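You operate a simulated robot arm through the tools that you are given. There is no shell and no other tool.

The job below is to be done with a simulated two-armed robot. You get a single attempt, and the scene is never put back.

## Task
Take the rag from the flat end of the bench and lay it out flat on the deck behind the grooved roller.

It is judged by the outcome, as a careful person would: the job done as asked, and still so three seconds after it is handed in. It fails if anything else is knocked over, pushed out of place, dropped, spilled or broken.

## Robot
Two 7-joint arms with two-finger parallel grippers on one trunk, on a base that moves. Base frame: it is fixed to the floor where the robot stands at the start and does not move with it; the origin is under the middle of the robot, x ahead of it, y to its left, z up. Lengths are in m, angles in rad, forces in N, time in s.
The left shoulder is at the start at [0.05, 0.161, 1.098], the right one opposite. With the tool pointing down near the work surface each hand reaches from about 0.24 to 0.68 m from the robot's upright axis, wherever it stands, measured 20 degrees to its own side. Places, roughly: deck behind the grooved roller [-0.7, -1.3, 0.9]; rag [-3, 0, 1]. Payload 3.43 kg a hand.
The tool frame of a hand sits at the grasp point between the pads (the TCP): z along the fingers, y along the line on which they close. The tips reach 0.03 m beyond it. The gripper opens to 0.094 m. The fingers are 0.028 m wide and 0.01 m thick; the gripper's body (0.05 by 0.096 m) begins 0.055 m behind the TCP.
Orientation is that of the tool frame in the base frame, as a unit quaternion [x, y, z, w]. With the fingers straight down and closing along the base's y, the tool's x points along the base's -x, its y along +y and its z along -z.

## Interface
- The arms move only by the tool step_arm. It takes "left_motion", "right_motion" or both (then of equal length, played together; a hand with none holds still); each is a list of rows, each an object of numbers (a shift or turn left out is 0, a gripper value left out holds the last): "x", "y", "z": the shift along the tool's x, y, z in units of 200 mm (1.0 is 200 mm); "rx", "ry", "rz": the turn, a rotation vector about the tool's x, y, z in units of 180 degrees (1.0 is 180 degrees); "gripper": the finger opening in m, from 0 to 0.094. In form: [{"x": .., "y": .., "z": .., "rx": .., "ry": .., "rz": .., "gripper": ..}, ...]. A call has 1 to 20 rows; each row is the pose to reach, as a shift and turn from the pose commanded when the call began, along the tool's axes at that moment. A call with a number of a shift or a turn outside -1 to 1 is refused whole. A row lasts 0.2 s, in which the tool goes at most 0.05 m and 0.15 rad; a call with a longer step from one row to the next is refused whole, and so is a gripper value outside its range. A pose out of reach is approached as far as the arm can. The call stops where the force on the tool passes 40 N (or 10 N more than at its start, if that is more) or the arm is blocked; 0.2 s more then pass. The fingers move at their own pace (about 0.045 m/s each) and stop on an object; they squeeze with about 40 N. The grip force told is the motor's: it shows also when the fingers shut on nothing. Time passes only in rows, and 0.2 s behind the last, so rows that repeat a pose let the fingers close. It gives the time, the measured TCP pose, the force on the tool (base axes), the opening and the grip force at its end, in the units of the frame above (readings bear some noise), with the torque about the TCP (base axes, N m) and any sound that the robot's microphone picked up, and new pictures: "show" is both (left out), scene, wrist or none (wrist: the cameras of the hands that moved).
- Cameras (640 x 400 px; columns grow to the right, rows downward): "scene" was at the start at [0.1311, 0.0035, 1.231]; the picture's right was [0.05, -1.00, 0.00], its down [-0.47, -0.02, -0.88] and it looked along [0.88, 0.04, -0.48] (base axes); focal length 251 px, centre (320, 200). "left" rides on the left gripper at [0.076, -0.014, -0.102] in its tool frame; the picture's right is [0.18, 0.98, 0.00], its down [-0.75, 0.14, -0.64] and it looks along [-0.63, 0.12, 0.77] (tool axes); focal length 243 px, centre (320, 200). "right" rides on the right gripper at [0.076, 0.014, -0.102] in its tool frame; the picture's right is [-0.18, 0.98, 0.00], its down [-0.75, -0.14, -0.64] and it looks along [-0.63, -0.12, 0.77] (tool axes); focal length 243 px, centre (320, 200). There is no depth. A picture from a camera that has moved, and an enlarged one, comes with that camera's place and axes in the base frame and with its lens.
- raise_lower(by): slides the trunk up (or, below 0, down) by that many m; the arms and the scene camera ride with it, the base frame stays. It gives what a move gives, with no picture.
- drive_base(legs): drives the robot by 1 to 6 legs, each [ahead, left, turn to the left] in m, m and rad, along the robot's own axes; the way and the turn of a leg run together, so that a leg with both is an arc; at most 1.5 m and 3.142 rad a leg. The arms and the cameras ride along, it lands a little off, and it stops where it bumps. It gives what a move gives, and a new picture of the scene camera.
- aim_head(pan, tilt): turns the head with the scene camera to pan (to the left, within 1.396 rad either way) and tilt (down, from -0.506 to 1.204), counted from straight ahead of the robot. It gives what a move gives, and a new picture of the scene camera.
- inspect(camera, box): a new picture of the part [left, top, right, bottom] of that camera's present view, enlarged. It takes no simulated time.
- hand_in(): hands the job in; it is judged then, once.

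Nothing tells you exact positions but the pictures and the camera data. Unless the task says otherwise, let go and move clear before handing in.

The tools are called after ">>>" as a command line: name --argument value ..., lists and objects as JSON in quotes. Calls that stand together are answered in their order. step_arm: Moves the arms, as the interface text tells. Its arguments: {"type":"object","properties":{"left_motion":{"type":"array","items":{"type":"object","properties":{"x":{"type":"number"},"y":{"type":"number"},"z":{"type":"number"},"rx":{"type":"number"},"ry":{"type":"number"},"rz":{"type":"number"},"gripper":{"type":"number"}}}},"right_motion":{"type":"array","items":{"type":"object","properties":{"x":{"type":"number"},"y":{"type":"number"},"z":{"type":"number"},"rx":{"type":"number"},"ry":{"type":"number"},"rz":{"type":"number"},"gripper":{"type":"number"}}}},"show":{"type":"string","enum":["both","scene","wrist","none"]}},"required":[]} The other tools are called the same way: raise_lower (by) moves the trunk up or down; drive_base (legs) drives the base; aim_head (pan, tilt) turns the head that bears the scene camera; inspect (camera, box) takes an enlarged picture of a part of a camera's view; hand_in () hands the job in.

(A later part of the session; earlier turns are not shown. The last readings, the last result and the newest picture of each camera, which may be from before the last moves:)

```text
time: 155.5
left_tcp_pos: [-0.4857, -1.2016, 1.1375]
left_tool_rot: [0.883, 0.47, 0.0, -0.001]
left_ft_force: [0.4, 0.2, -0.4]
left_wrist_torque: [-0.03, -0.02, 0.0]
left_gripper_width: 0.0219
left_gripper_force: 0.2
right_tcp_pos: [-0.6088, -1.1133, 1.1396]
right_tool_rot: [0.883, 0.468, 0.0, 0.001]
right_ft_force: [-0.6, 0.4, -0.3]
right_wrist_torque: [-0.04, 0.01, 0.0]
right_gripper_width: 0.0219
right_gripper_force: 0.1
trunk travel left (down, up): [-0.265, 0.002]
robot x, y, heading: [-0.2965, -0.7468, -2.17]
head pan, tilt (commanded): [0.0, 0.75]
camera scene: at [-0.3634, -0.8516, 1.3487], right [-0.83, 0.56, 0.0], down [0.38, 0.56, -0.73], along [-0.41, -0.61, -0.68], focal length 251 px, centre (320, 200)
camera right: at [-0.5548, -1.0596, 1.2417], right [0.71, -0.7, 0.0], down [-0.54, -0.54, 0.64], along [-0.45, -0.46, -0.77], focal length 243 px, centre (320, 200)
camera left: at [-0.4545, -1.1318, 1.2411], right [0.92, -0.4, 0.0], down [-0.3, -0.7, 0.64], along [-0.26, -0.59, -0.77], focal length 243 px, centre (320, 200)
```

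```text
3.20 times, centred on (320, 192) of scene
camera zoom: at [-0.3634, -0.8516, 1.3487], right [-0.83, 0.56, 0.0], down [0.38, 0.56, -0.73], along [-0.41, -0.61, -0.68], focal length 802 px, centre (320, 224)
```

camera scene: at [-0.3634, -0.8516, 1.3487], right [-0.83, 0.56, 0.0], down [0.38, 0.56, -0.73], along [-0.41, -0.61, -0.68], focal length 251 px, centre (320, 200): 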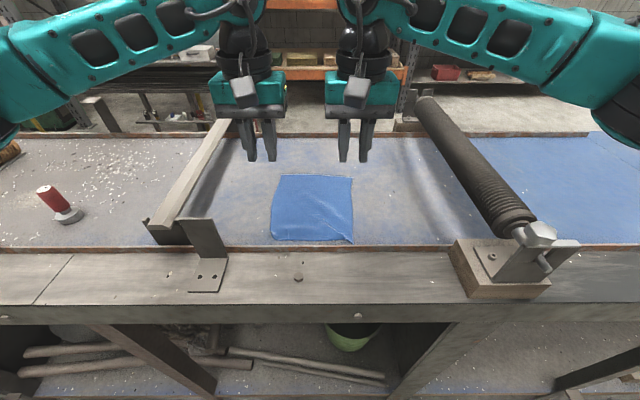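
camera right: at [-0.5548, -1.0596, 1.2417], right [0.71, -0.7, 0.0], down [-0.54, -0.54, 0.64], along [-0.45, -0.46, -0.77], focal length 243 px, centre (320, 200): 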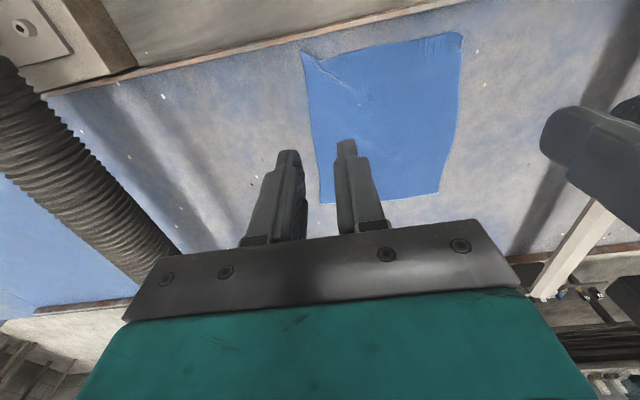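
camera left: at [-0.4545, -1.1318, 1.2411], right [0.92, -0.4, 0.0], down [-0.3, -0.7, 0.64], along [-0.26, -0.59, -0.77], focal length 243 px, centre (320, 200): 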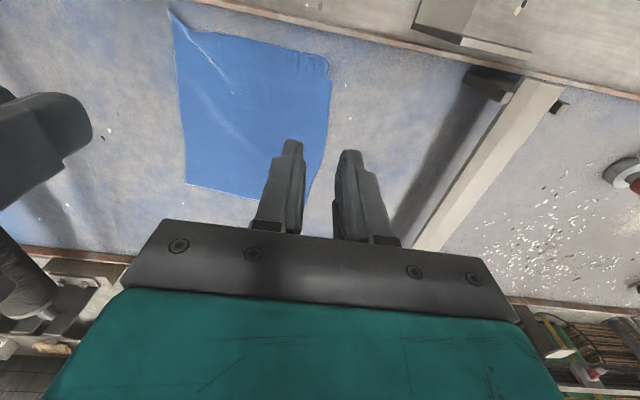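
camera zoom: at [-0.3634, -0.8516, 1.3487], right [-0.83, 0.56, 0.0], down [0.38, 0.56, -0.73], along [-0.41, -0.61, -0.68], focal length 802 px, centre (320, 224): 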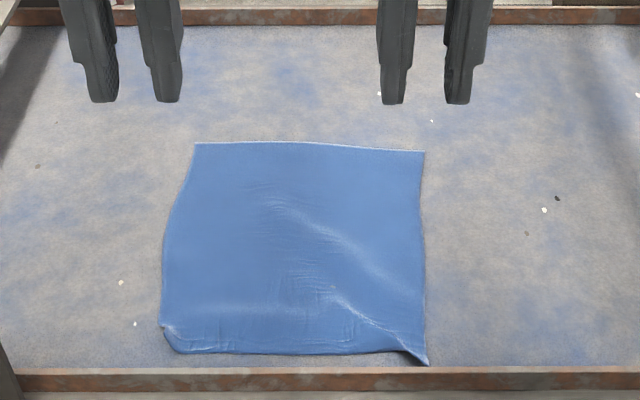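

The rag has opened out nearly flat; only the near-left corner looks a little tucked and the near-right has a small crease. I'll look closely.

>>> inspect --camera "scene" --box '[260, 205, 372, 275]'

>>> inspect --camera "left" --box '[150, 0, 374, 140]'

>>> inspect --camera "right" --box '[270, 10, 494, 150]'

```text
5.71 times, centred on (316, 240) of scene
camera zoom: at [-0.3634, -0.8516, 1.3487], right [-0.83, 0.56, 0.0], down [0.38, 0.56, -0.73], along [-0.41, -0.61, -0.68], focal length 1432 px, centre (343, -29)
```

zoom: 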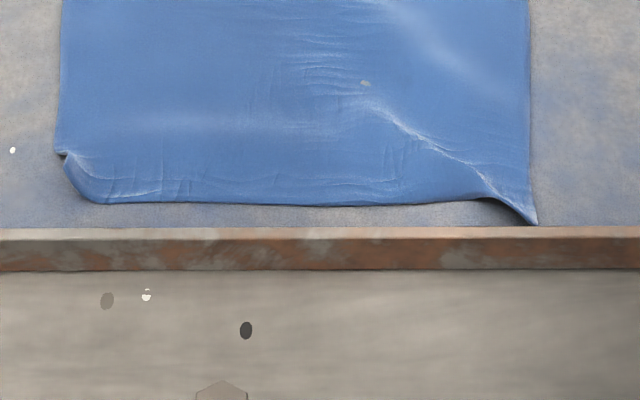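

```text
2.86 times, centred on (262, 70) of left
camera zoom: at [-0.4545, -1.1318, 1.2411], right [0.92, -0.4, 0.0], down [-0.3, -0.7, 0.64], along [-0.26, -0.59, -0.77], focal length 693 px, centre (486, 571)
```

zoom: 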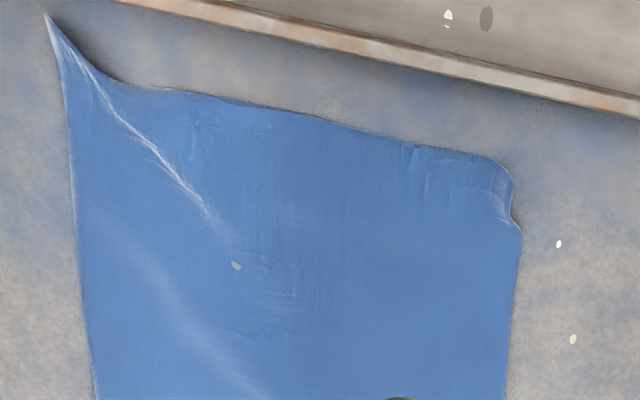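

```text
2.86 times, centred on (382, 80) of right
camera zoom: at [-0.5548, -1.0596, 1.2417], right [0.71, -0.7, 0.0], down [-0.54, -0.54, 0.64], along [-0.45, -0.46, -0.77], focal length 693 px, centre (143, 543)
```

zoom: 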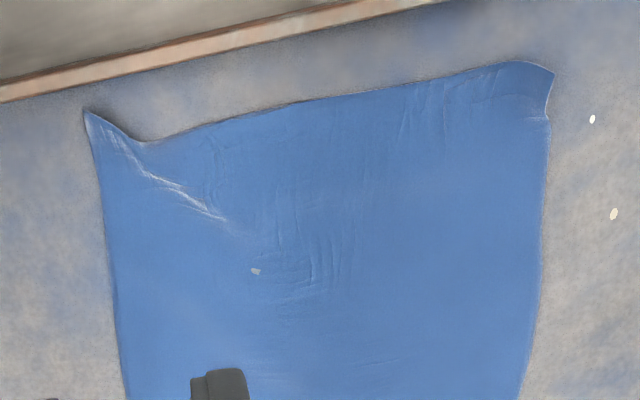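

The near-right crease and the near-left corner deserve a closer look before I decide whether to smooth them.

>>> inspect --camera "scene" --box '[262, 220, 302, 245]'

>>> inspect --camera "left" --box '[290, 35, 354, 75]'

>>> inspect --camera "scene" --box '[325, 220, 365, 245]'

```text
16.00 times, centred on (282, 232) of scene
camera zoom: at [-0.3634, -0.8516, 1.3487], right [-0.83, 0.56, 0.0], down [0.38, 0.56, -0.73], along [-0.41, -0.61, -0.68], focal length 4010 px, centre (928, -320)
```

zoom: 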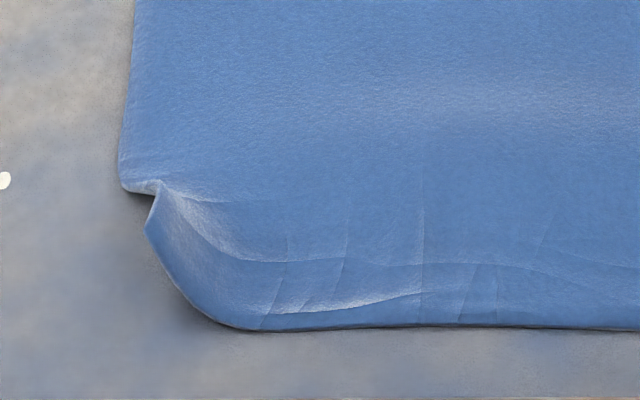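

```text
10.00 times, centred on (322, 55) of left
camera zoom: at [-0.4545, -1.1318, 1.2411], right [0.92, -0.4, 0.0], down [-0.3, -0.7, 0.64], along [-0.26, -0.59, -0.77], focal length 2426 px, centre (300, 1650)
```

zoom: 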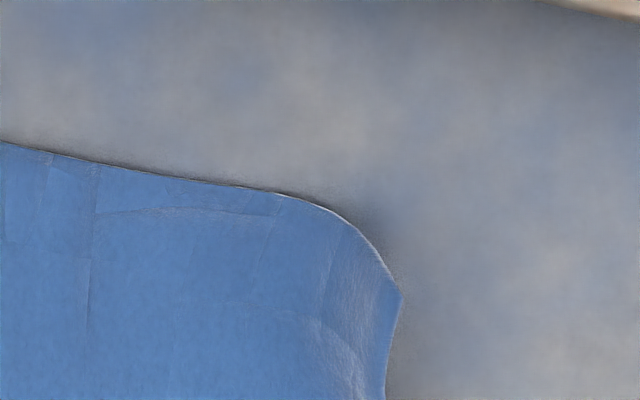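

```text
16.00 times, centred on (345, 232) of scene
camera zoom: at [-0.3634, -0.8516, 1.3487], right [-0.83, 0.56, 0.0], down [0.38, 0.56, -0.73], along [-0.41, -0.61, -0.68], focal length 4010 px, centre (-80, -320)
```

zoom: 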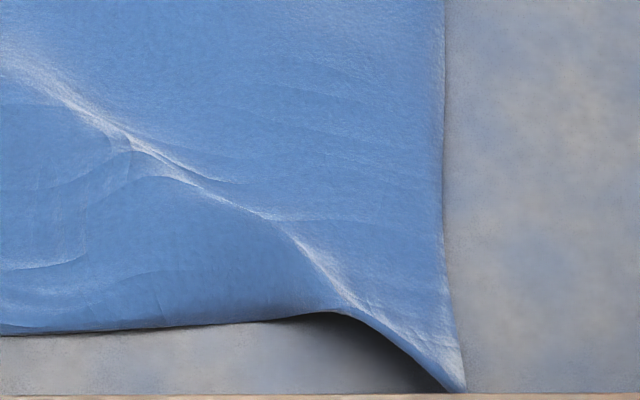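

The rag is essentially flat: a small corner triangle is tucked at the near left and a low ridge runs into the near-right corner. I'll gently smooth the ridge by pressing the closed right fingertips near the right edge and easing the cloth outward about a centimetre.

>>> step_arm --right_motion '[{"x": -0.015, "y": -0.025, "z": 0.15, "gripper": 0.0}, {"x": -0.03, "y": -0.0525, "z": 0.35, "gripper": 0.0}, {"x": -0.03, "y": -0.0525, "z": 0.55, "gripper": 0.0}, {"x": -0.03, "y": -0.0525, "z": 0.7, "gripper": 0.0}, {"x": -0.03, "y": -0.0525, "z": 0.82, "gripper": 0.0}, {"x": -0.03, "y": -0.0525, "z": 0.86, "gripper": 0.0}]' --show "wrist"

>>> inspect --camera "scene" --box '[260, 160, 388, 240]'

```text
time: 156.9
left_tcp_pos: [-0.4854, -1.2037, 1.1374]
left_tool_rot: [0.883, 0.469, 0.0, 0.0]
left_ft_force: [0.3, -0.3, 0.3]
left_wrist_torque: [0.0, 0.01, 0.0]
left_gripper_width: 0.022
left_gripper_force: 0.0
right_tcp_pos: [-0.6207, -1.1126, 0.9632]
right_tool_rot: [0.883, 0.469, 0.0, 0.001]
right_ft_force: [-0.1, 0.6, 0.6]
right_wrist_torque: [0.01, -0.02, 0.02]
right_gripper_width: 0.0
right_gripper_force: 33.4
trunk travel left (down, up): [-0.265, 0.002]
robot x, y, heading: [-0.2953, -0.7476, -2.165]
head pan, tilt (commanded): [0.0, 0.75]
camera right: at [-0.5676, -1.0581, 1.0661], right [0.71, -0.7, 0.0], down [-0.54, -0.54, 0.64], along [-0.45, -0.46, -0.77], focal length 243 px, centre (320, 200)
```

right: 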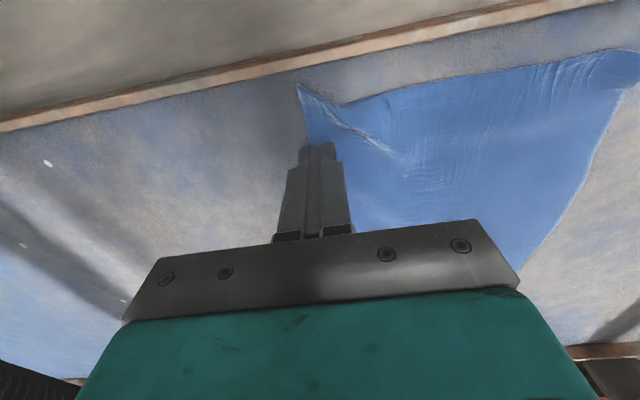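

```text
5.00 times, centred on (324, 200) of scene
camera zoom: at [-0.3637, -0.8522, 1.3487], right [-0.83, 0.56, 0.0], down [0.38, 0.56, -0.73], along [-0.41, -0.61, -0.68], focal length 1253 px, centre (300, 200)
```

zoom: 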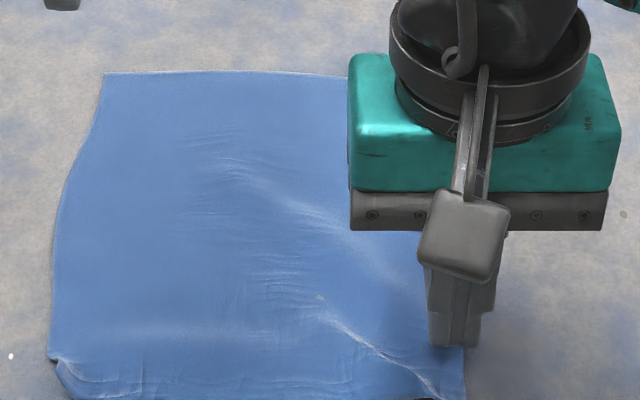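

>>> step_arm --right_motion '[{"y": 0.025}, {"y": 0.025, "z": 0.03}, {"y": 0.025, "z": 0.05}, {"y": 0.025, "z": 0.062}, {"y": 0.025, "z": 0.068}]' --show "none"

```text
time: 158.1
left_tcp_pos: [-0.4857, -1.2024, 1.1367]
left_tool_rot: [0.883, 0.469, 0.0, -0.001]
left_ft_force: [0.4, 0.1, 0.2]
left_wrist_torque: [0.02, 0.01, 0.02]
left_gripper_width: 0.0221
left_gripper_force: 0.1
right_tcp_pos: [-0.6151, -1.1172, 0.9517]
right_tool_rot: [0.883, 0.469, 0.001, 0.002]
right_ft_force: [0.6, 1.9, 5.6]
right_wrist_torque: [0.07, -0.03, 0.0]
right_gripper_width: 0.0004
right_gripper_force: 32.9
trunk travel left (down, up): [-0.265, 0.002]
robot x, y, heading: [-0.295, -0.7481, -2.171]
head pan, tilt (commanded): [0.0, 0.75]
```

>>> step_arm --right_motion '[{"z": 0.006}, {"y": -0.015, "z": 0.006}, {"y": -0.03, "z": 0.006}, {"y": -0.045, "z": 0.006}, {"y": -0.06, "z": 0.006}]' --show "wrist"

>>> inspect --camera "scene" --box '[260, 170, 388, 250]'

```text
time: 159.3
left_tcp_pos: [-0.4854, -1.2027, 1.137]
left_tool_rot: [0.883, 0.469, -0.001, -0.001]
left_ft_force: [-0.1, -0.5, 0.1]
left_wrist_torque: [0.0, -0.05, 0.01]
left_gripper_width: 0.022
left_gripper_force: 0.1
right_tcp_pos: [-0.6244, -1.1115, 0.9515]
right_tool_rot: [0.883, 0.47, 0.001, 0.001]
right_ft_force: [3.6, -2.8, 16.2]
right_wrist_torque: [-0.02, -0.12, 0.0]
right_gripper_width: 0.0
right_gripper_force: 32.5
trunk travel left (down, up): [-0.265, 0.002]
robot x, y, heading: [-0.2966, -0.7485, -2.169]
head pan, tilt (commanded): [0.0, 0.75]
camera right: at [-0.5708, -1.0553, 1.054], right [0.71, -0.7, 0.0], down [-0.54, -0.54, 0.64], along [-0.45, -0.46, -0.77], focal length 243 px, centre (320, 200)
```

right: 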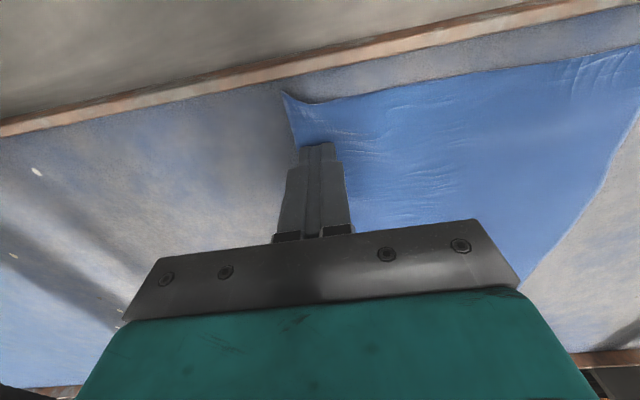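

```text
5.00 times, centred on (324, 210) of scene
camera zoom: at [-0.3624, -0.8515, 1.349], right [-0.83, 0.56, 0.0], down [0.38, 0.56, -0.73], along [-0.41, -0.61, -0.68], focal length 1253 px, centre (300, 150)
```

zoom: 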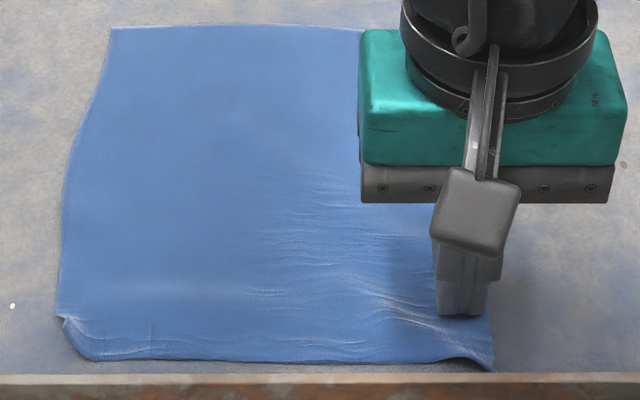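

The pull removed most of the ridge. I'll lift the right hand clear and check.

>>> step_arm --right_motion '[{"z": -0.05}, {"z": -0.15}, {"z": -0.35}, {"z": -0.55}, {"z": -0.75}, {"z": -0.93}]' --show "both"

>>> inspect --camera "scene" --box '[252, 165, 380, 245]'

```text
time: 160.7
left_tcp_pos: [-0.4859, -1.2023, 1.1376]
left_tool_rot: [0.883, 0.469, -0.001, -0.002]
left_ft_force: [0.3, -0.6, -0.3]
left_wrist_torque: [0.0, -0.03, -0.01]
left_gripper_width: 0.0219
left_gripper_force: 0.1
right_tcp_pos: [-0.6273, -1.1104, 1.1354]
right_tool_rot: [0.883, 0.469, 0.001, 0.0]
right_ft_force: [0.1, -0.1, 0.0]
right_wrist_torque: [0.02, 0.0, -0.01]
right_gripper_width: 0.0002
right_gripper_force: 32.8
trunk travel left (down, up): [-0.265, 0.002]
robot x, y, heading: [-0.2944, -0.7472, -2.174]
head pan, tilt (commanded): [0.0, 0.75]
camera scene: at [-0.3634, -0.8521, 1.3487], right [-0.83, 0.56, 0.0], down [0.38, 0.56, -0.73], along [-0.41, -0.61, -0.68], focal length 251 px, centre (320, 200)
camera right: at [-0.5729, -1.0554, 1.2388], right [0.71, -0.7, 0.0], down [-0.54, -0.54, 0.64], along [-0.45, -0.46, -0.77], focal length 243 px, centre (320, 200)
```

scene: 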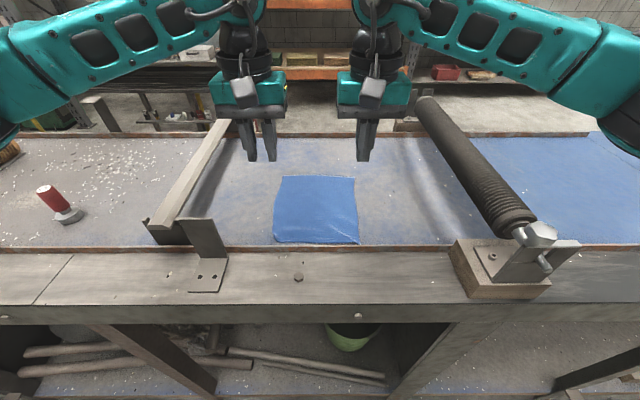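
right: 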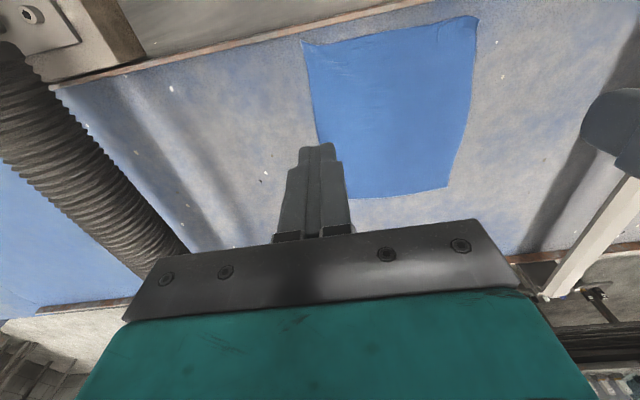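

```text
5.00 times, centred on (316, 205) of scene
camera zoom: at [-0.3634, -0.8521, 1.3487], right [-0.83, 0.56, 0.0], down [0.38, 0.56, -0.73], along [-0.41, -0.61, -0.68], focal length 1253 px, centre (340, 175)
```

zoom: 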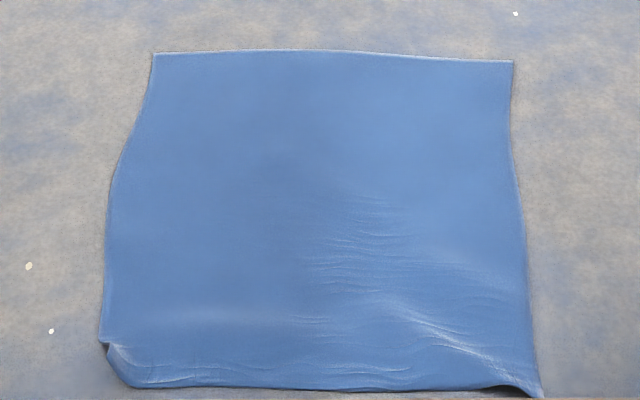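

The rag now lies flat over its full length and width on the deck, just behind the grooved roller, with only slight wrinkles and one tiny tucked corner tip. I'll withdraw the arms upward and back away from the bench.

>>> step_arm --left_motion '[{"z": -0.15}, {"z": -0.3}, {"z": -0.45}, {"z": -0.55, "x": 0.1}, {"z": -0.55, "x": 0.25}, {"z": -0.55, "x": 0.4}, {"z": -0.55, "x": 0.55}]' --right_motion '[{"z": -0.15}, {"z": -0.3}, {"z": -0.45}, {"z": -0.55, "x": 0.1}, {"z": -0.55, "x": 0.25}, {"z": -0.55, "x": 0.4}, {"z": -0.55, "x": 0.55}]' --show "scene"

>>> drive_base --legs '[[-0.25, 0.0, 0.0]]'

>>> inspect --camera "scene" --box '[220, 60, 420, 185]'

```text
time: 162.3
left_tcp_pos: [-0.4221, -1.1121, 1.2476]
left_tool_rot: [0.883, 0.469, 0.0, 0.0]
left_ft_force: [0.0, 0.5, 0.5]
left_wrist_torque: [-0.04, 0.01, 0.0]
left_gripper_width: 0.0221
left_gripper_force: 0.1
right_tcp_pos: [-0.5645, -1.0159, 1.2469]
right_tool_rot: [0.884, 0.468, 0.001, 0.001]
right_ft_force: [0.6, 0.5, -0.5]
right_wrist_torque: [-0.02, -0.01, -0.02]
right_gripper_width: 0.0
right_gripper_force: 33.0
trunk travel left (down, up): [-0.265, 0.002]
robot x, y, heading: [-0.2939, -0.7487, -2.166]
head pan, tilt (commanded): [0.0, 0.75]
camera scene: at [-0.3632, -0.8516, 1.3489], right [-0.83, 0.56, 0.0], down [0.38, 0.56, -0.73], along [-0.41, -0.61, -0.68], focal length 251 px, centre (320, 200)
```

scene: 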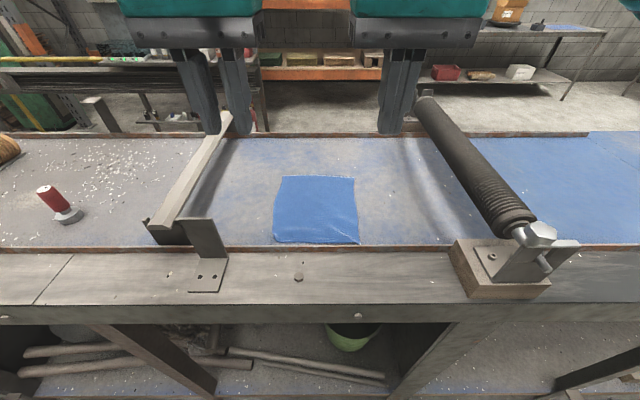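

```text
time: 164.2
left_tcp_pos: [-0.2845, -0.9061, 1.2469]
left_tool_rot: [0.883, 0.469, -0.001, -0.001]
left_ft_force: [0.1, 0.6, 0.2]
left_wrist_torque: [0.02, 0.01, 0.01]
left_gripper_width: 0.0221
left_gripper_force: 0.1
right_tcp_pos: [-0.427, -0.8117, 1.2471]
right_tool_rot: [0.883, 0.469, 0.0, 0.001]
right_ft_force: [-0.5, 0.7, -0.3]
right_wrist_torque: [-0.01, 0.0, 0.01]
right_gripper_width: 0.0002
right_gripper_force: 33.0
trunk travel left (down, up): [-0.265, 0.002]
robot x, y, heading: [-0.153, -0.5422, -2.165]
head pan, tilt (commanded): [0.0, 0.75]
camera scene: at [-0.2244, -0.6469, 1.3488], right [-0.83, 0.56, 0.0], down [0.38, 0.56, -0.73], along [-0.41, -0.61, -0.68], focal length 251 px, centre (320, 200)
```

scene: 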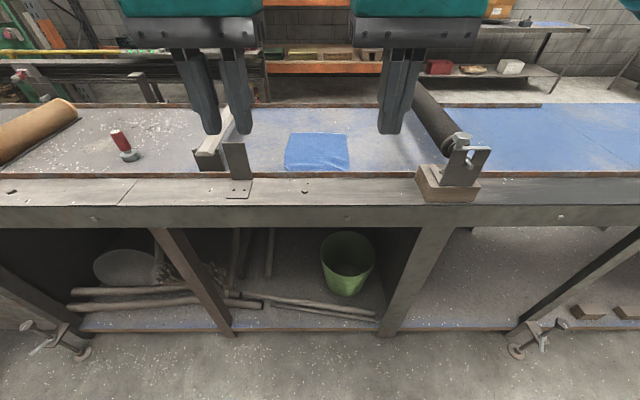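

```text
3.20 times, centred on (320, 122) of scene
camera zoom: at [-0.2244, -0.6469, 1.3488], right [-0.83, 0.56, 0.0], down [0.38, 0.56, -0.73], along [-0.41, -0.61, -0.68], focal length 802 px, centre (320, 448)
```

zoom: 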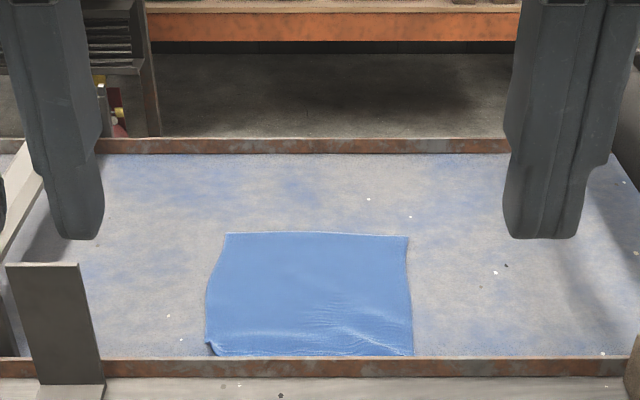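

The rag lies flat, but its near edge is right by the rim. For a neater result I'll return and ease it a few centimetres towards the middle of the deck by pressing lightly on its far part and drawing it forward.

>>> drive_base --legs '[[0.235, 0.0, 0.0]]'

>>> inspect --camera "scene" --box '[220, 150, 420, 275]'

```text
time: 165.9
left_tcp_pos: [-0.4159, -1.1027, 1.2461]
left_tool_rot: [0.883, 0.47, 0.0, -0.001]
left_ft_force: [0.2, -0.4, 0.6]
left_wrist_torque: [0.03, 0.01, 0.02]
left_gripper_width: 0.0221
left_gripper_force: 0.0
right_tcp_pos: [-0.557, -1.0078, 1.2464]
right_tool_rot: [0.883, 0.47, 0.001, 0.0]
right_ft_force: [-0.1, 0.0, -0.8]
right_wrist_torque: [-0.01, -0.01, 0.0]
right_gripper_width: 0.0
right_gripper_force: 33.2
trunk travel left (down, up): [-0.265, 0.002]
robot x, y, heading: [-0.2888, -0.7396, -2.168]
head pan, tilt (commanded): [0.0, 0.75]
camera scene: at [-0.3562, -0.8423, 1.3486], right [-0.83, 0.56, 0.0], down [0.38, 0.57, -0.73], along [-0.41, -0.61, -0.68], focal length 251 px, centre (320, 200)
```

scene: 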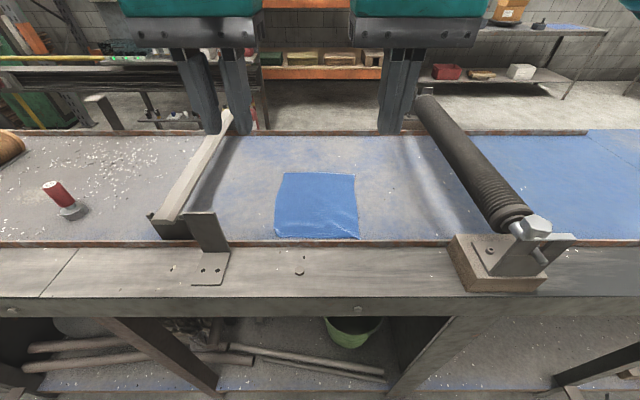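

```text
3.20 times, centred on (320, 212) of scene
camera zoom: at [-0.3562, -0.8423, 1.3486], right [-0.83, 0.56, 0.0], down [0.38, 0.57, -0.73], along [-0.41, -0.61, -0.68], focal length 802 px, centre (320, 160)
```

zoom: 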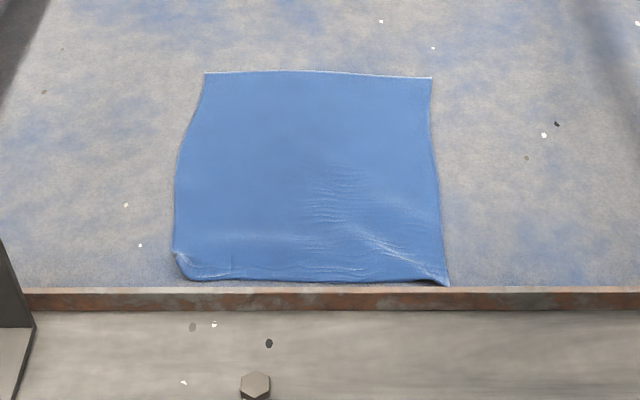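

>>> step_arm --left_motion '[{"x": -0.2, "y": -0.05, "z": 0.05, "ry": -0.035, "gripper": 0.0}, {"x": -0.4, "y": -0.1, "z": 0.1, "ry": -0.07, "gripper": 0.0}, {"x": -0.6, "y": -0.15, "z": 0.15, "ry": -0.105, "gripper": 0.0}, {"x": -0.8, "y": -0.171, "z": 0.2, "ry": -0.139, "gripper": 0.0}, {"x": -0.95, "y": -0.171, "z": 0.25, "ry": -0.139, "gripper": 0.0}]' --right_motion '[{"x": -0.2, "y": 0.02, "z": 0.05, "ry": -0.035, "gripper": 0.0}, {"x": -0.4, "y": 0.04, "z": 0.1, "ry": -0.07, "gripper": 0.0}, {"x": -0.6, "y": 0.054, "z": 0.15, "ry": -0.105, "gripper": 0.0}, {"x": -0.8, "y": 0.054, "z": 0.2, "ry": -0.139, "gripper": 0.0}, {"x": -0.95, "y": 0.054, "z": 0.25, "ry": -0.139, "gripper": 0.0}]' --show "scene"

```text
time: 167.1
left_tcp_pos: [-0.5504, -1.2402, 1.1966]
left_tool_rot: [0.862, 0.459, -0.192, 0.101]
left_ft_force: [-0.6, 0.1, 0.0]
left_wrist_torque: [0.02, -0.02, -0.01]
left_gripper_width: 0.0
left_gripper_force: 33.4
right_tcp_pos: [-0.6551, -1.1709, 1.1954]
right_tool_rot: [0.862, 0.458, -0.191, 0.102]
right_ft_force: [0.4, 0.3, 0.1]
right_wrist_torque: [0.02, -0.01, -0.02]
right_gripper_width: 0.0
right_gripper_force: 33.1
trunk travel left (down, up): [-0.265, 0.002]
robot x, y, heading: [-0.2879, -0.7393, -2.164]
head pan, tilt (commanded): [0.0, 0.75]
camera scene: at [-0.3563, -0.8425, 1.3486], right [-0.83, 0.56, 0.0], down [0.38, 0.57, -0.73], along [-0.41, -0.61, -0.68], focal length 251 px, centre (320, 200)
```

scene: 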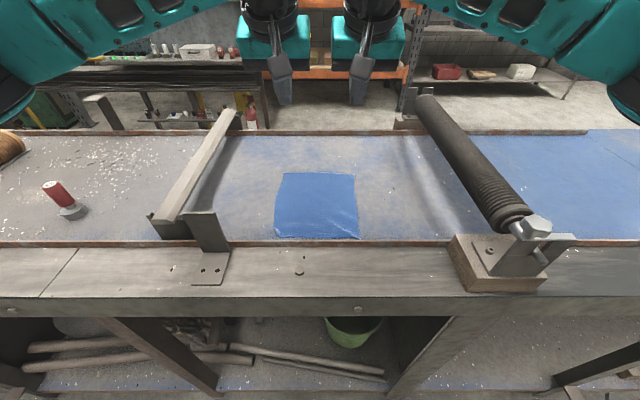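

>>> step_arm --left_motion '[{"x": -0.014, "y": 0.01, "z": 0.17}, {"x": -0.028, "y": 0.02, "z": 0.34}, {"x": -0.042, "y": 0.025, "z": 0.51}, {"x": -0.055, "y": 0.025, "z": 0.68}, {"x": -0.068, "y": 0.025, "z": 0.859}]' --right_motion '[{"x": -0.014, "y": -0.015, "z": 0.17}, {"x": -0.028, "y": -0.03, "z": 0.34}, {"x": -0.042, "y": -0.045, "z": 0.51}, {"x": -0.055, "y": -0.045, "z": 0.68}, {"x": -0.068, "y": -0.045, "z": 0.859}]' --show "both"

>>> inspect --camera "scene" --box '[220, 130, 420, 255]'

```text
time: 168.3
left_tcp_pos: [-0.5962, -1.3137, 1.0456]
left_tool_rot: [0.862, 0.459, -0.192, 0.1]
left_ft_force: [0.3, -0.3, 0.4]
left_wrist_torque: [0.02, -0.03, -0.02]
left_gripper_width: 0.0
left_gripper_force: 32.4
right_tcp_pos: [-0.7113, -1.2381, 1.0467]
right_tool_rot: [0.862, 0.458, -0.191, 0.103]
right_ft_force: [-0.3, -0.2, -0.5]
right_wrist_torque: [0.01, 0.0, 0.02]
right_gripper_width: 0.0
right_gripper_force: 32.4
trunk travel left (down, up): [-0.265, 0.002]
robot x, y, heading: [-0.2883, -0.7372, -2.164]
head pan, tilt (commanded): [0.0, 0.75]
camera scene: at [-0.3563, -0.8425, 1.3486], right [-0.83, 0.56, 0.0], down [0.38, 0.57, -0.73], along [-0.41, -0.61, -0.68], focal length 251 px, centre (320, 200)
camera right: at [-0.6376, -1.1526, 1.1073], right [0.72, -0.69, 0.08], down [-0.35, -0.26, 0.9], along [-0.6, -0.68, -0.43], focal length 243 px, centre (320, 200)
camera left: at [-0.5445, -1.2133, 1.1073], right [0.91, -0.41, -0.08], down [-0.11, -0.42, 0.9], along [-0.4, -0.81, -0.43], focal length 243 px, centre (320, 200)
```

scene: 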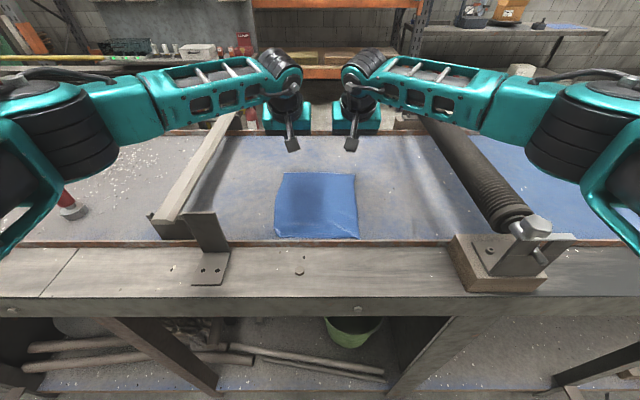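
right: 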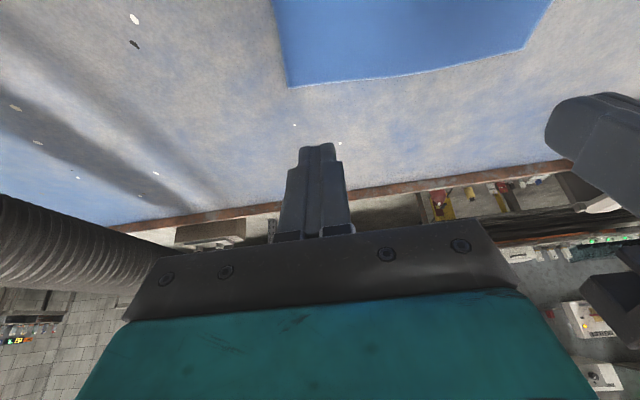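
left: 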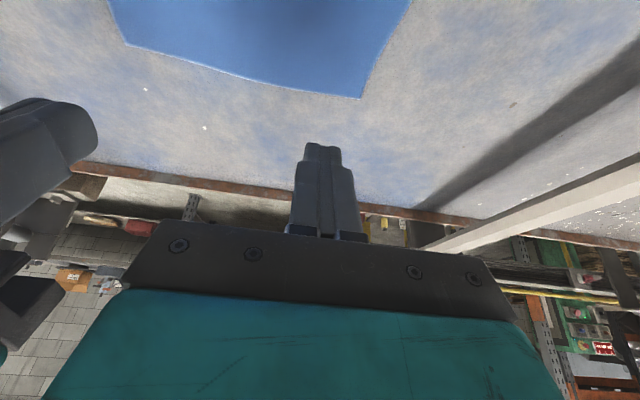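

```text
3.20 times, centred on (320, 192) of scene
camera zoom: at [-0.3563, -0.8425, 1.3486], right [-0.83, 0.56, 0.0], down [0.38, 0.57, -0.73], along [-0.41, -0.61, -0.68], focal length 802 px, centre (320, 224)
```

zoom: 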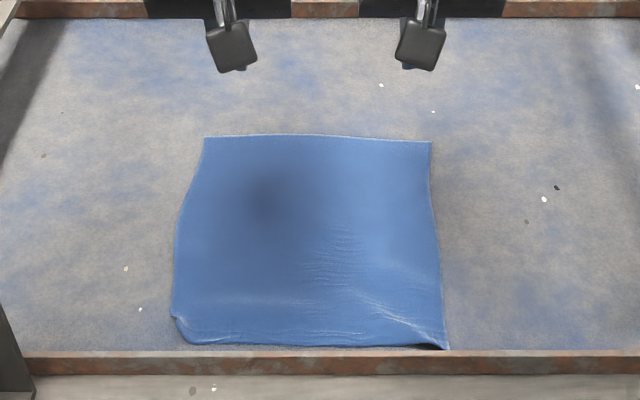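

Reach is fine. I'll lower the closed fingertips onto the rag about 3 cm inside its far edge.

>>> step_arm --left_motion '[{"x": 0.0634, "z": 0.136}, {"x": 0.127, "z": 0.272}, {"x": 0.1796, "z": 0.385}]' --right_motion '[{"x": 0.0634, "z": 0.136}, {"x": 0.127, "z": 0.272}, {"x": 0.1796, "z": 0.385}]' --show "wrist"

>>> inspect --camera "scene" --box '[220, 130, 420, 255]'

```text
time: 169.1
left_tcp_pos: [-0.5937, -1.3125, 0.9625]
left_tool_rot: [0.861, 0.46, -0.192, 0.101]
left_ft_force: [0.8, 0.2, -0.7]
left_wrist_torque: [0.01, 0.03, 0.03]
left_gripper_width: 0.0001
left_gripper_force: 32.8
right_tcp_pos: [-0.7124, -1.2344, 0.9602]
right_tool_rot: [0.862, 0.458, -0.191, 0.102]
right_ft_force: [-1.0, -1.1, 0.6]
right_wrist_torque: [0.0, 0.01, 0.02]
right_gripper_width: 0.0001
right_gripper_force: 33.7
trunk travel left (down, up): [-0.265, 0.002]
robot x, y, heading: [-0.286, -0.7391, -2.163]
head pan, tilt (commanded): [0.0, 0.75]
camera right: at [-0.6379, -1.1506, 1.0208], right [0.72, -0.69, 0.08], down [-0.35, -0.26, 0.9], along [-0.6, -0.68, -0.43], focal length 243 px, centre (320, 200)
camera left: at [-0.5429, -1.2123, 1.0237], right [0.91, -0.41, -0.08], down [-0.11, -0.42, 0.9], along [-0.4, -0.81, -0.43], focal length 243 px, centre (320, 200)
```

right: 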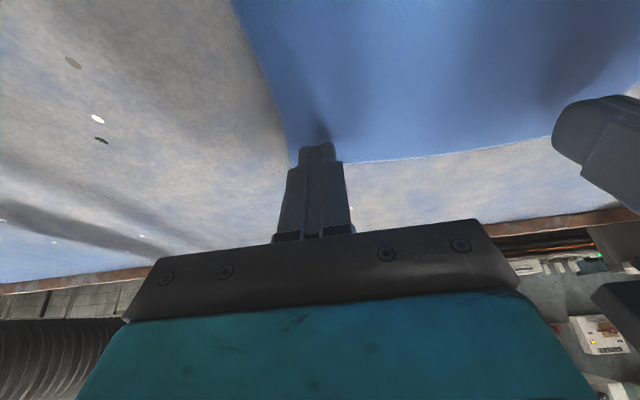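
left: 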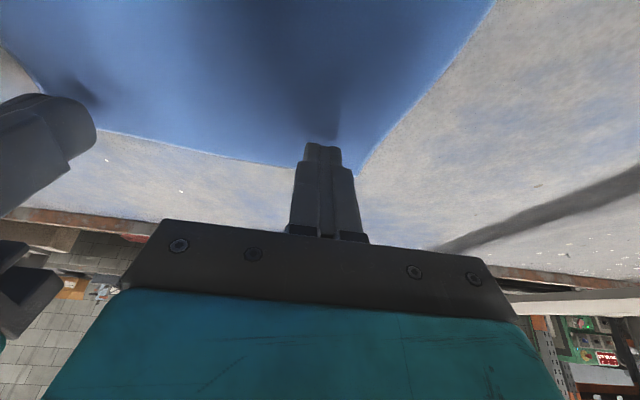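

```text
3.20 times, centred on (320, 192) of scene
camera zoom: at [-0.356, -0.842, 1.3487], right [-0.83, 0.56, 0.0], down [0.38, 0.57, -0.73], along [-0.41, -0.61, -0.68], focal length 802 px, centre (320, 224)
```

zoom: 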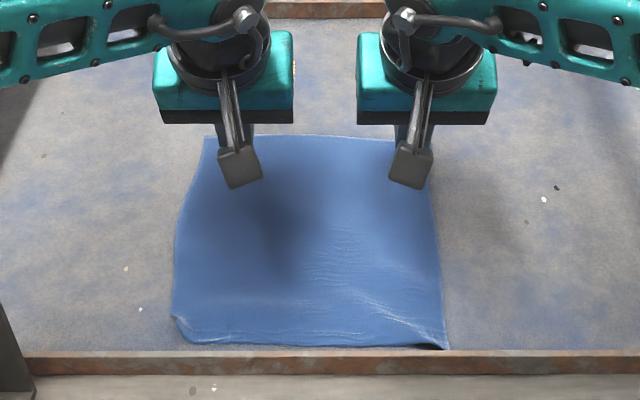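

>>> step_arm --left_motion '[{"x": 0.0106, "z": 0.0227}, {"x": 0.0211, "z": 0.0453}, {"x": 0.0264, "z": 0.0566}, {"x": 0.0296, "z": 0.0634}]' --right_motion '[{"x": 0.0106, "z": 0.0227}, {"x": 0.0211, "z": 0.0453}, {"x": 0.0243, "z": 0.052}, {"x": 0.0264, "z": 0.0566}]' --show "none"

```text
time: 170.1
left_tcp_pos: [-0.5927, -1.3116, 0.9543]
left_tool_rot: [0.86, 0.46, -0.196, 0.102]
left_ft_force: [2.4, -1.2, 22.1]
left_wrist_torque: [-0.04, -0.07, -0.01]
left_gripper_width: 0.0002
left_gripper_force: 32.8
right_tcp_pos: [-0.7087, -1.236, 0.9538]
right_tool_rot: [0.861, 0.458, -0.194, 0.105]
right_ft_force: [-4.3, -2.4, 18.7]
right_wrist_torque: [-0.07, 0.17, -0.01]
right_gripper_width: 0.0
right_gripper_force: 33.3
trunk travel left (down, up): [-0.265, 0.002]
robot x, y, heading: [-0.2883, -0.741, -2.163]
head pan, tilt (commanded): [0.0, 0.75]
```

Both press with about 20 N. I'll draw the rag forward about 4 cm.

>>> step_arm --left_motion '[{"x": -0.0237, "z": 0.008}, {"x": -0.0473, "z": 0.0166}, {"x": -0.07, "z": 0.0272}, {"x": -0.0926, "z": 0.0378}, {"x": -0.1153, "z": 0.0484}, {"x": -0.138, "z": 0.0589}, {"x": -0.1606, "z": 0.0695}, {"x": -0.1833, "z": 0.08}]' --right_motion '[{"x": -0.0237, "z": 0.008}, {"x": -0.0473, "z": 0.0166}, {"x": -0.07, "z": 0.0272}, {"x": -0.0926, "z": 0.0378}, {"x": -0.1153, "z": 0.0484}, {"x": -0.138, "z": 0.0589}, {"x": -0.1606, "z": 0.0695}, {"x": -0.1833, "z": 0.08}]' --show "wrist"

>>> inspect --camera "scene" --box '[220, 130, 420, 255]'

```text
time: 171.9
left_tcp_pos: [-0.6141, -1.3448, 0.9546]
left_tool_rot: [0.861, 0.458, -0.194, 0.101]
left_ft_force: [2.6, 4.0, 19.5]
left_wrist_torque: [0.1, -0.06, -0.06]
left_gripper_width: 0.0
left_gripper_force: 33.3
right_tcp_pos: [-0.7294, -1.2678, 0.9542]
right_tool_rot: [0.861, 0.458, -0.193, 0.104]
right_ft_force: [2.2, 2.9, 16.9]
right_wrist_torque: [0.16, -0.06, -0.05]
right_gripper_width: 0.0
right_gripper_force: 33.0
trunk travel left (down, up): [-0.265, 0.002]
robot x, y, heading: [-0.2908, -0.7414, -2.162]
head pan, tilt (commanded): [0.0, 0.75]
camera right: at [-0.6556, -1.182, 1.0146], right [0.72, -0.69, 0.08], down [-0.35, -0.26, 0.9], along [-0.6, -0.68, -0.42], focal length 243 px, centre (320, 200)
camera left: at [-0.5631, -1.2432, 1.0147], right [0.91, -0.41, -0.08], down [-0.11, -0.42, 0.9], along [-0.4, -0.81, -0.42], focal length 243 px, centre (320, 200)
```

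right: 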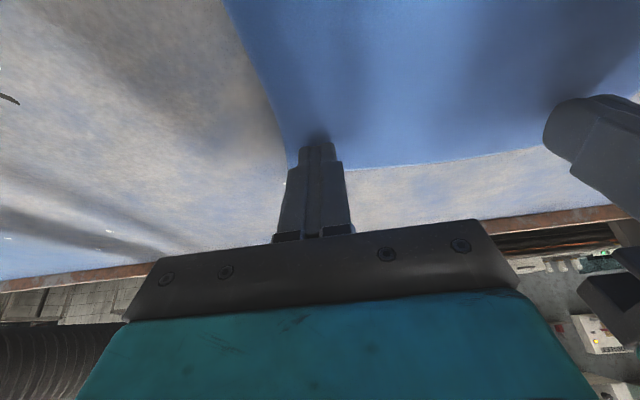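
left: 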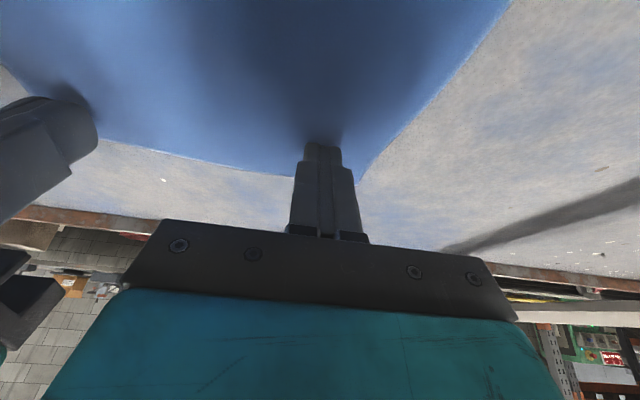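

```text
3.20 times, centred on (320, 192) of scene
camera zoom: at [-0.3527, -0.8373, 1.3493], right [-0.83, 0.56, 0.0], down [0.38, 0.56, -0.73], along [-0.41, -0.61, -0.68], focal length 802 px, centre (320, 224)
```

zoom: 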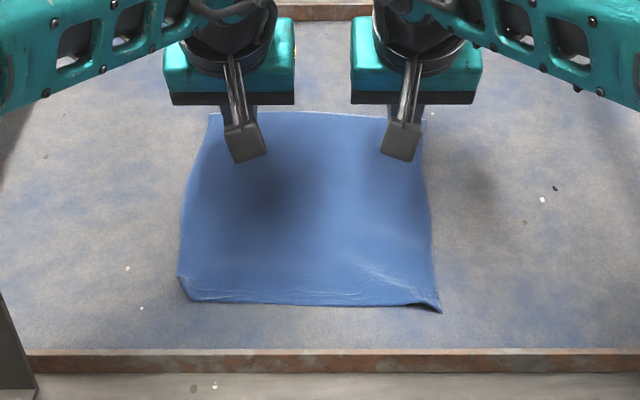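

The whole rag slid forward neatly and is even flatter. I'll draw it about 3 cm further.

>>> step_arm --left_motion '[{"x": -0.0227, "z": 0.0106}, {"x": -0.0453, "z": 0.0211}, {"x": -0.068, "z": 0.0317}, {"x": -0.0906, "z": 0.0423}, {"x": -0.1133, "z": 0.0528}, {"x": -0.1359, "z": 0.0634}]' --right_motion '[{"x": -0.0227, "z": 0.0106}, {"x": -0.0453, "z": 0.0211}, {"x": -0.068, "z": 0.0317}, {"x": -0.0906, "z": 0.0423}, {"x": -0.1133, "z": 0.0528}, {"x": -0.1359, "z": 0.0634}]' --show "none"

>>> inspect --camera "scene" --box '[220, 130, 420, 255]'

```text
time: 173.3
left_tcp_pos: [-0.6195, -1.3517, 0.9543]
left_tool_rot: [0.861, 0.46, -0.194, 0.102]
left_ft_force: [0.3, 5.1, 20.6]
left_wrist_torque: [0.14, -0.01, 0.01]
left_gripper_width: 0.0
left_gripper_force: 33.1
left hand out of reach, approached as far as the arm can: row 3, 4, 5, 6
right_tcp_pos: [-0.7345, -1.2747, 0.9551]
right_tool_rot: [0.862, 0.458, -0.192, 0.104]
right_ft_force: [3.5, 1.6, 17.8]
right_wrist_torque: [0.04, -0.08, -0.01]
right_gripper_width: 0.0
right_gripper_force: 33.2
right hand out of reach, approached as far as the arm can: row 3, 4, 5, 6
trunk travel left (down, up): [-0.265, 0.002]
robot x, y, heading: [-0.2876, -0.7368, -2.165]
head pan, tilt (commanded): [0.0, 0.75]
```

```text
3.20 times, centred on (320, 192) of scene
camera zoom: at [-0.3528, -0.8372, 1.3494], right [-0.83, 0.56, 0.0], down [0.38, 0.56, -0.73], along [-0.41, -0.61, -0.68], focal length 802 px, centre (320, 224)
```

zoom: 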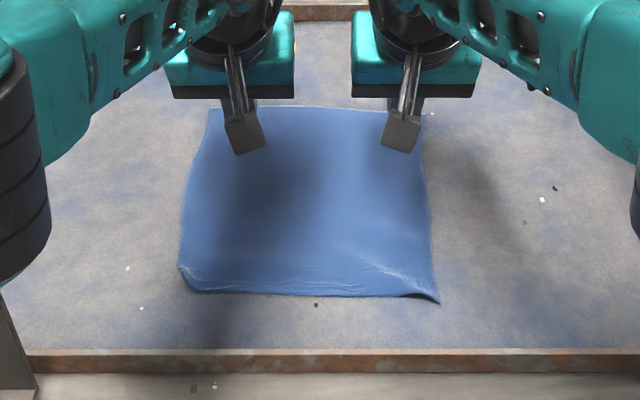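

That is the reach limit, and the rag now lies about 5 cm inside the rim, flat. I'll lift straight up and inspect.

>>> step_arm --left_motion '[{"x": -0.0106, "z": -0.0227}, {"x": -0.0317, "z": -0.068}, {"x": -0.07, "z": -0.15}, {"x": -0.1268, "z": -0.272}, {"x": -0.19, "z": -0.408}, {"x": -0.254, "z": -0.544}, {"x": -0.317, "z": -0.68}]' --right_motion '[{"x": -0.0106, "z": -0.0227}, {"x": -0.0317, "z": -0.068}, {"x": -0.07, "z": -0.15}, {"x": -0.1268, "z": -0.272}, {"x": -0.19, "z": -0.408}, {"x": -0.254, "z": -0.544}, {"x": -0.317, "z": -0.68}]' --show "both"

>>> inspect --camera "scene" --box '[236, 140, 396, 240]'

```text
time: 174.9
left_tcp_pos: [-0.6207, -1.3525, 1.101]
left_tool_rot: [0.861, 0.46, -0.192, 0.103]
left_ft_force: [-0.6, 1.2, 0.4]
left_wrist_torque: [-0.05, -0.05, 0.02]
left_gripper_width: 0.0
left_gripper_force: 32.8
left hand out of reach, approached as far as the arm can: row 3, 4, 5, 6
right_tcp_pos: [-0.7424, -1.2753, 1.1012]
right_tool_rot: [0.863, 0.457, -0.19, 0.103]
right_ft_force: [-0.4, 1.0, 0.3]
right_wrist_torque: [-0.02, -0.04, 0.02]
right_gripper_width: 0.0001
right_gripper_force: 33.5
trunk travel left (down, up): [-0.265, 0.002]
robot x, y, heading: [-0.2871, -0.7369, -2.164]
head pan, tilt (commanded): [0.0, 0.75]
camera scene: at [-0.3572, -0.8394, 1.3488], right [-0.83, 0.56, 0.0], down [0.38, 0.56, -0.73], along [-0.41, -0.61, -0.68], focal length 251 px, centre (320, 200)
camera right: at [-0.6678, -1.1903, 1.1625], right [0.72, -0.69, 0.08], down [-0.35, -0.26, 0.9], along [-0.6, -0.68, -0.43], focal length 243 px, centre (320, 200)
camera left: at [-0.57, -1.251, 1.1621], right [0.91, -0.41, -0.08], down [-0.11, -0.42, 0.9], along [-0.4, -0.81, -0.43], focal length 243 px, centre (320, 200)
```

scene: 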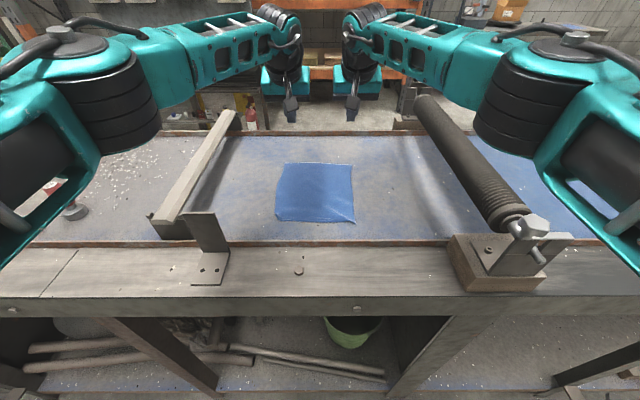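
right: 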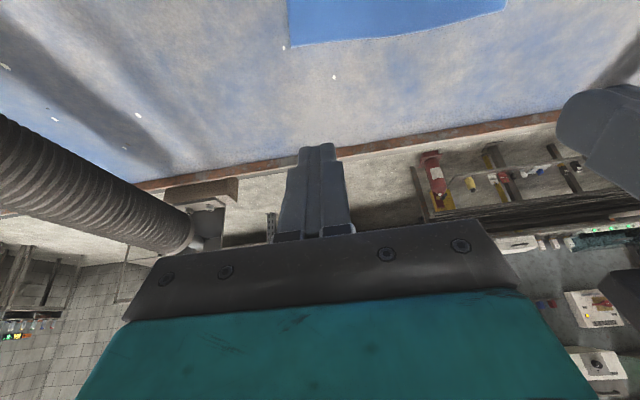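
left: 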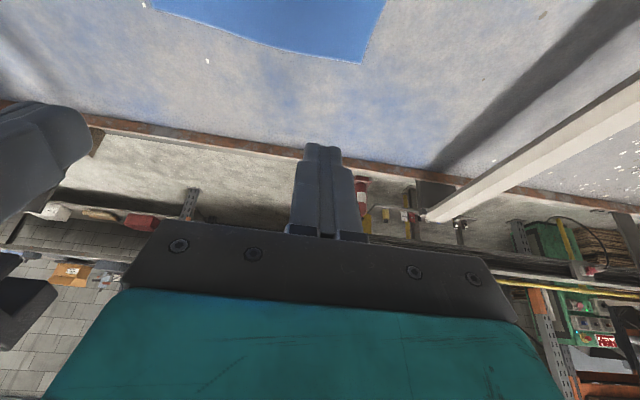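

```text
4.00 times, centred on (316, 190) of scene
camera zoom: at [-0.3572, -0.8394, 1.3488], right [-0.83, 0.56, 0.0], down [0.38, 0.56, -0.73], along [-0.41, -0.61, -0.68], focal length 1002 px, centre (336, 240)
```

zoom: 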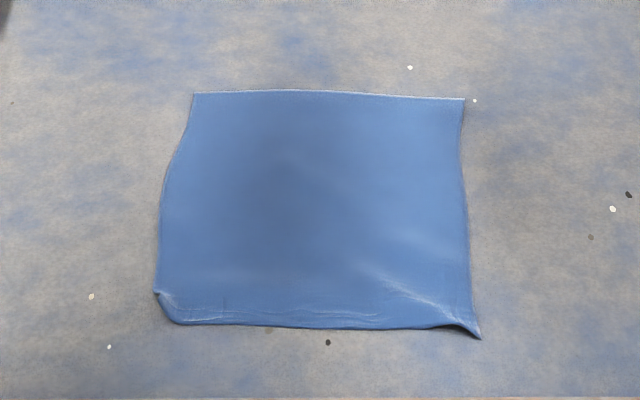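

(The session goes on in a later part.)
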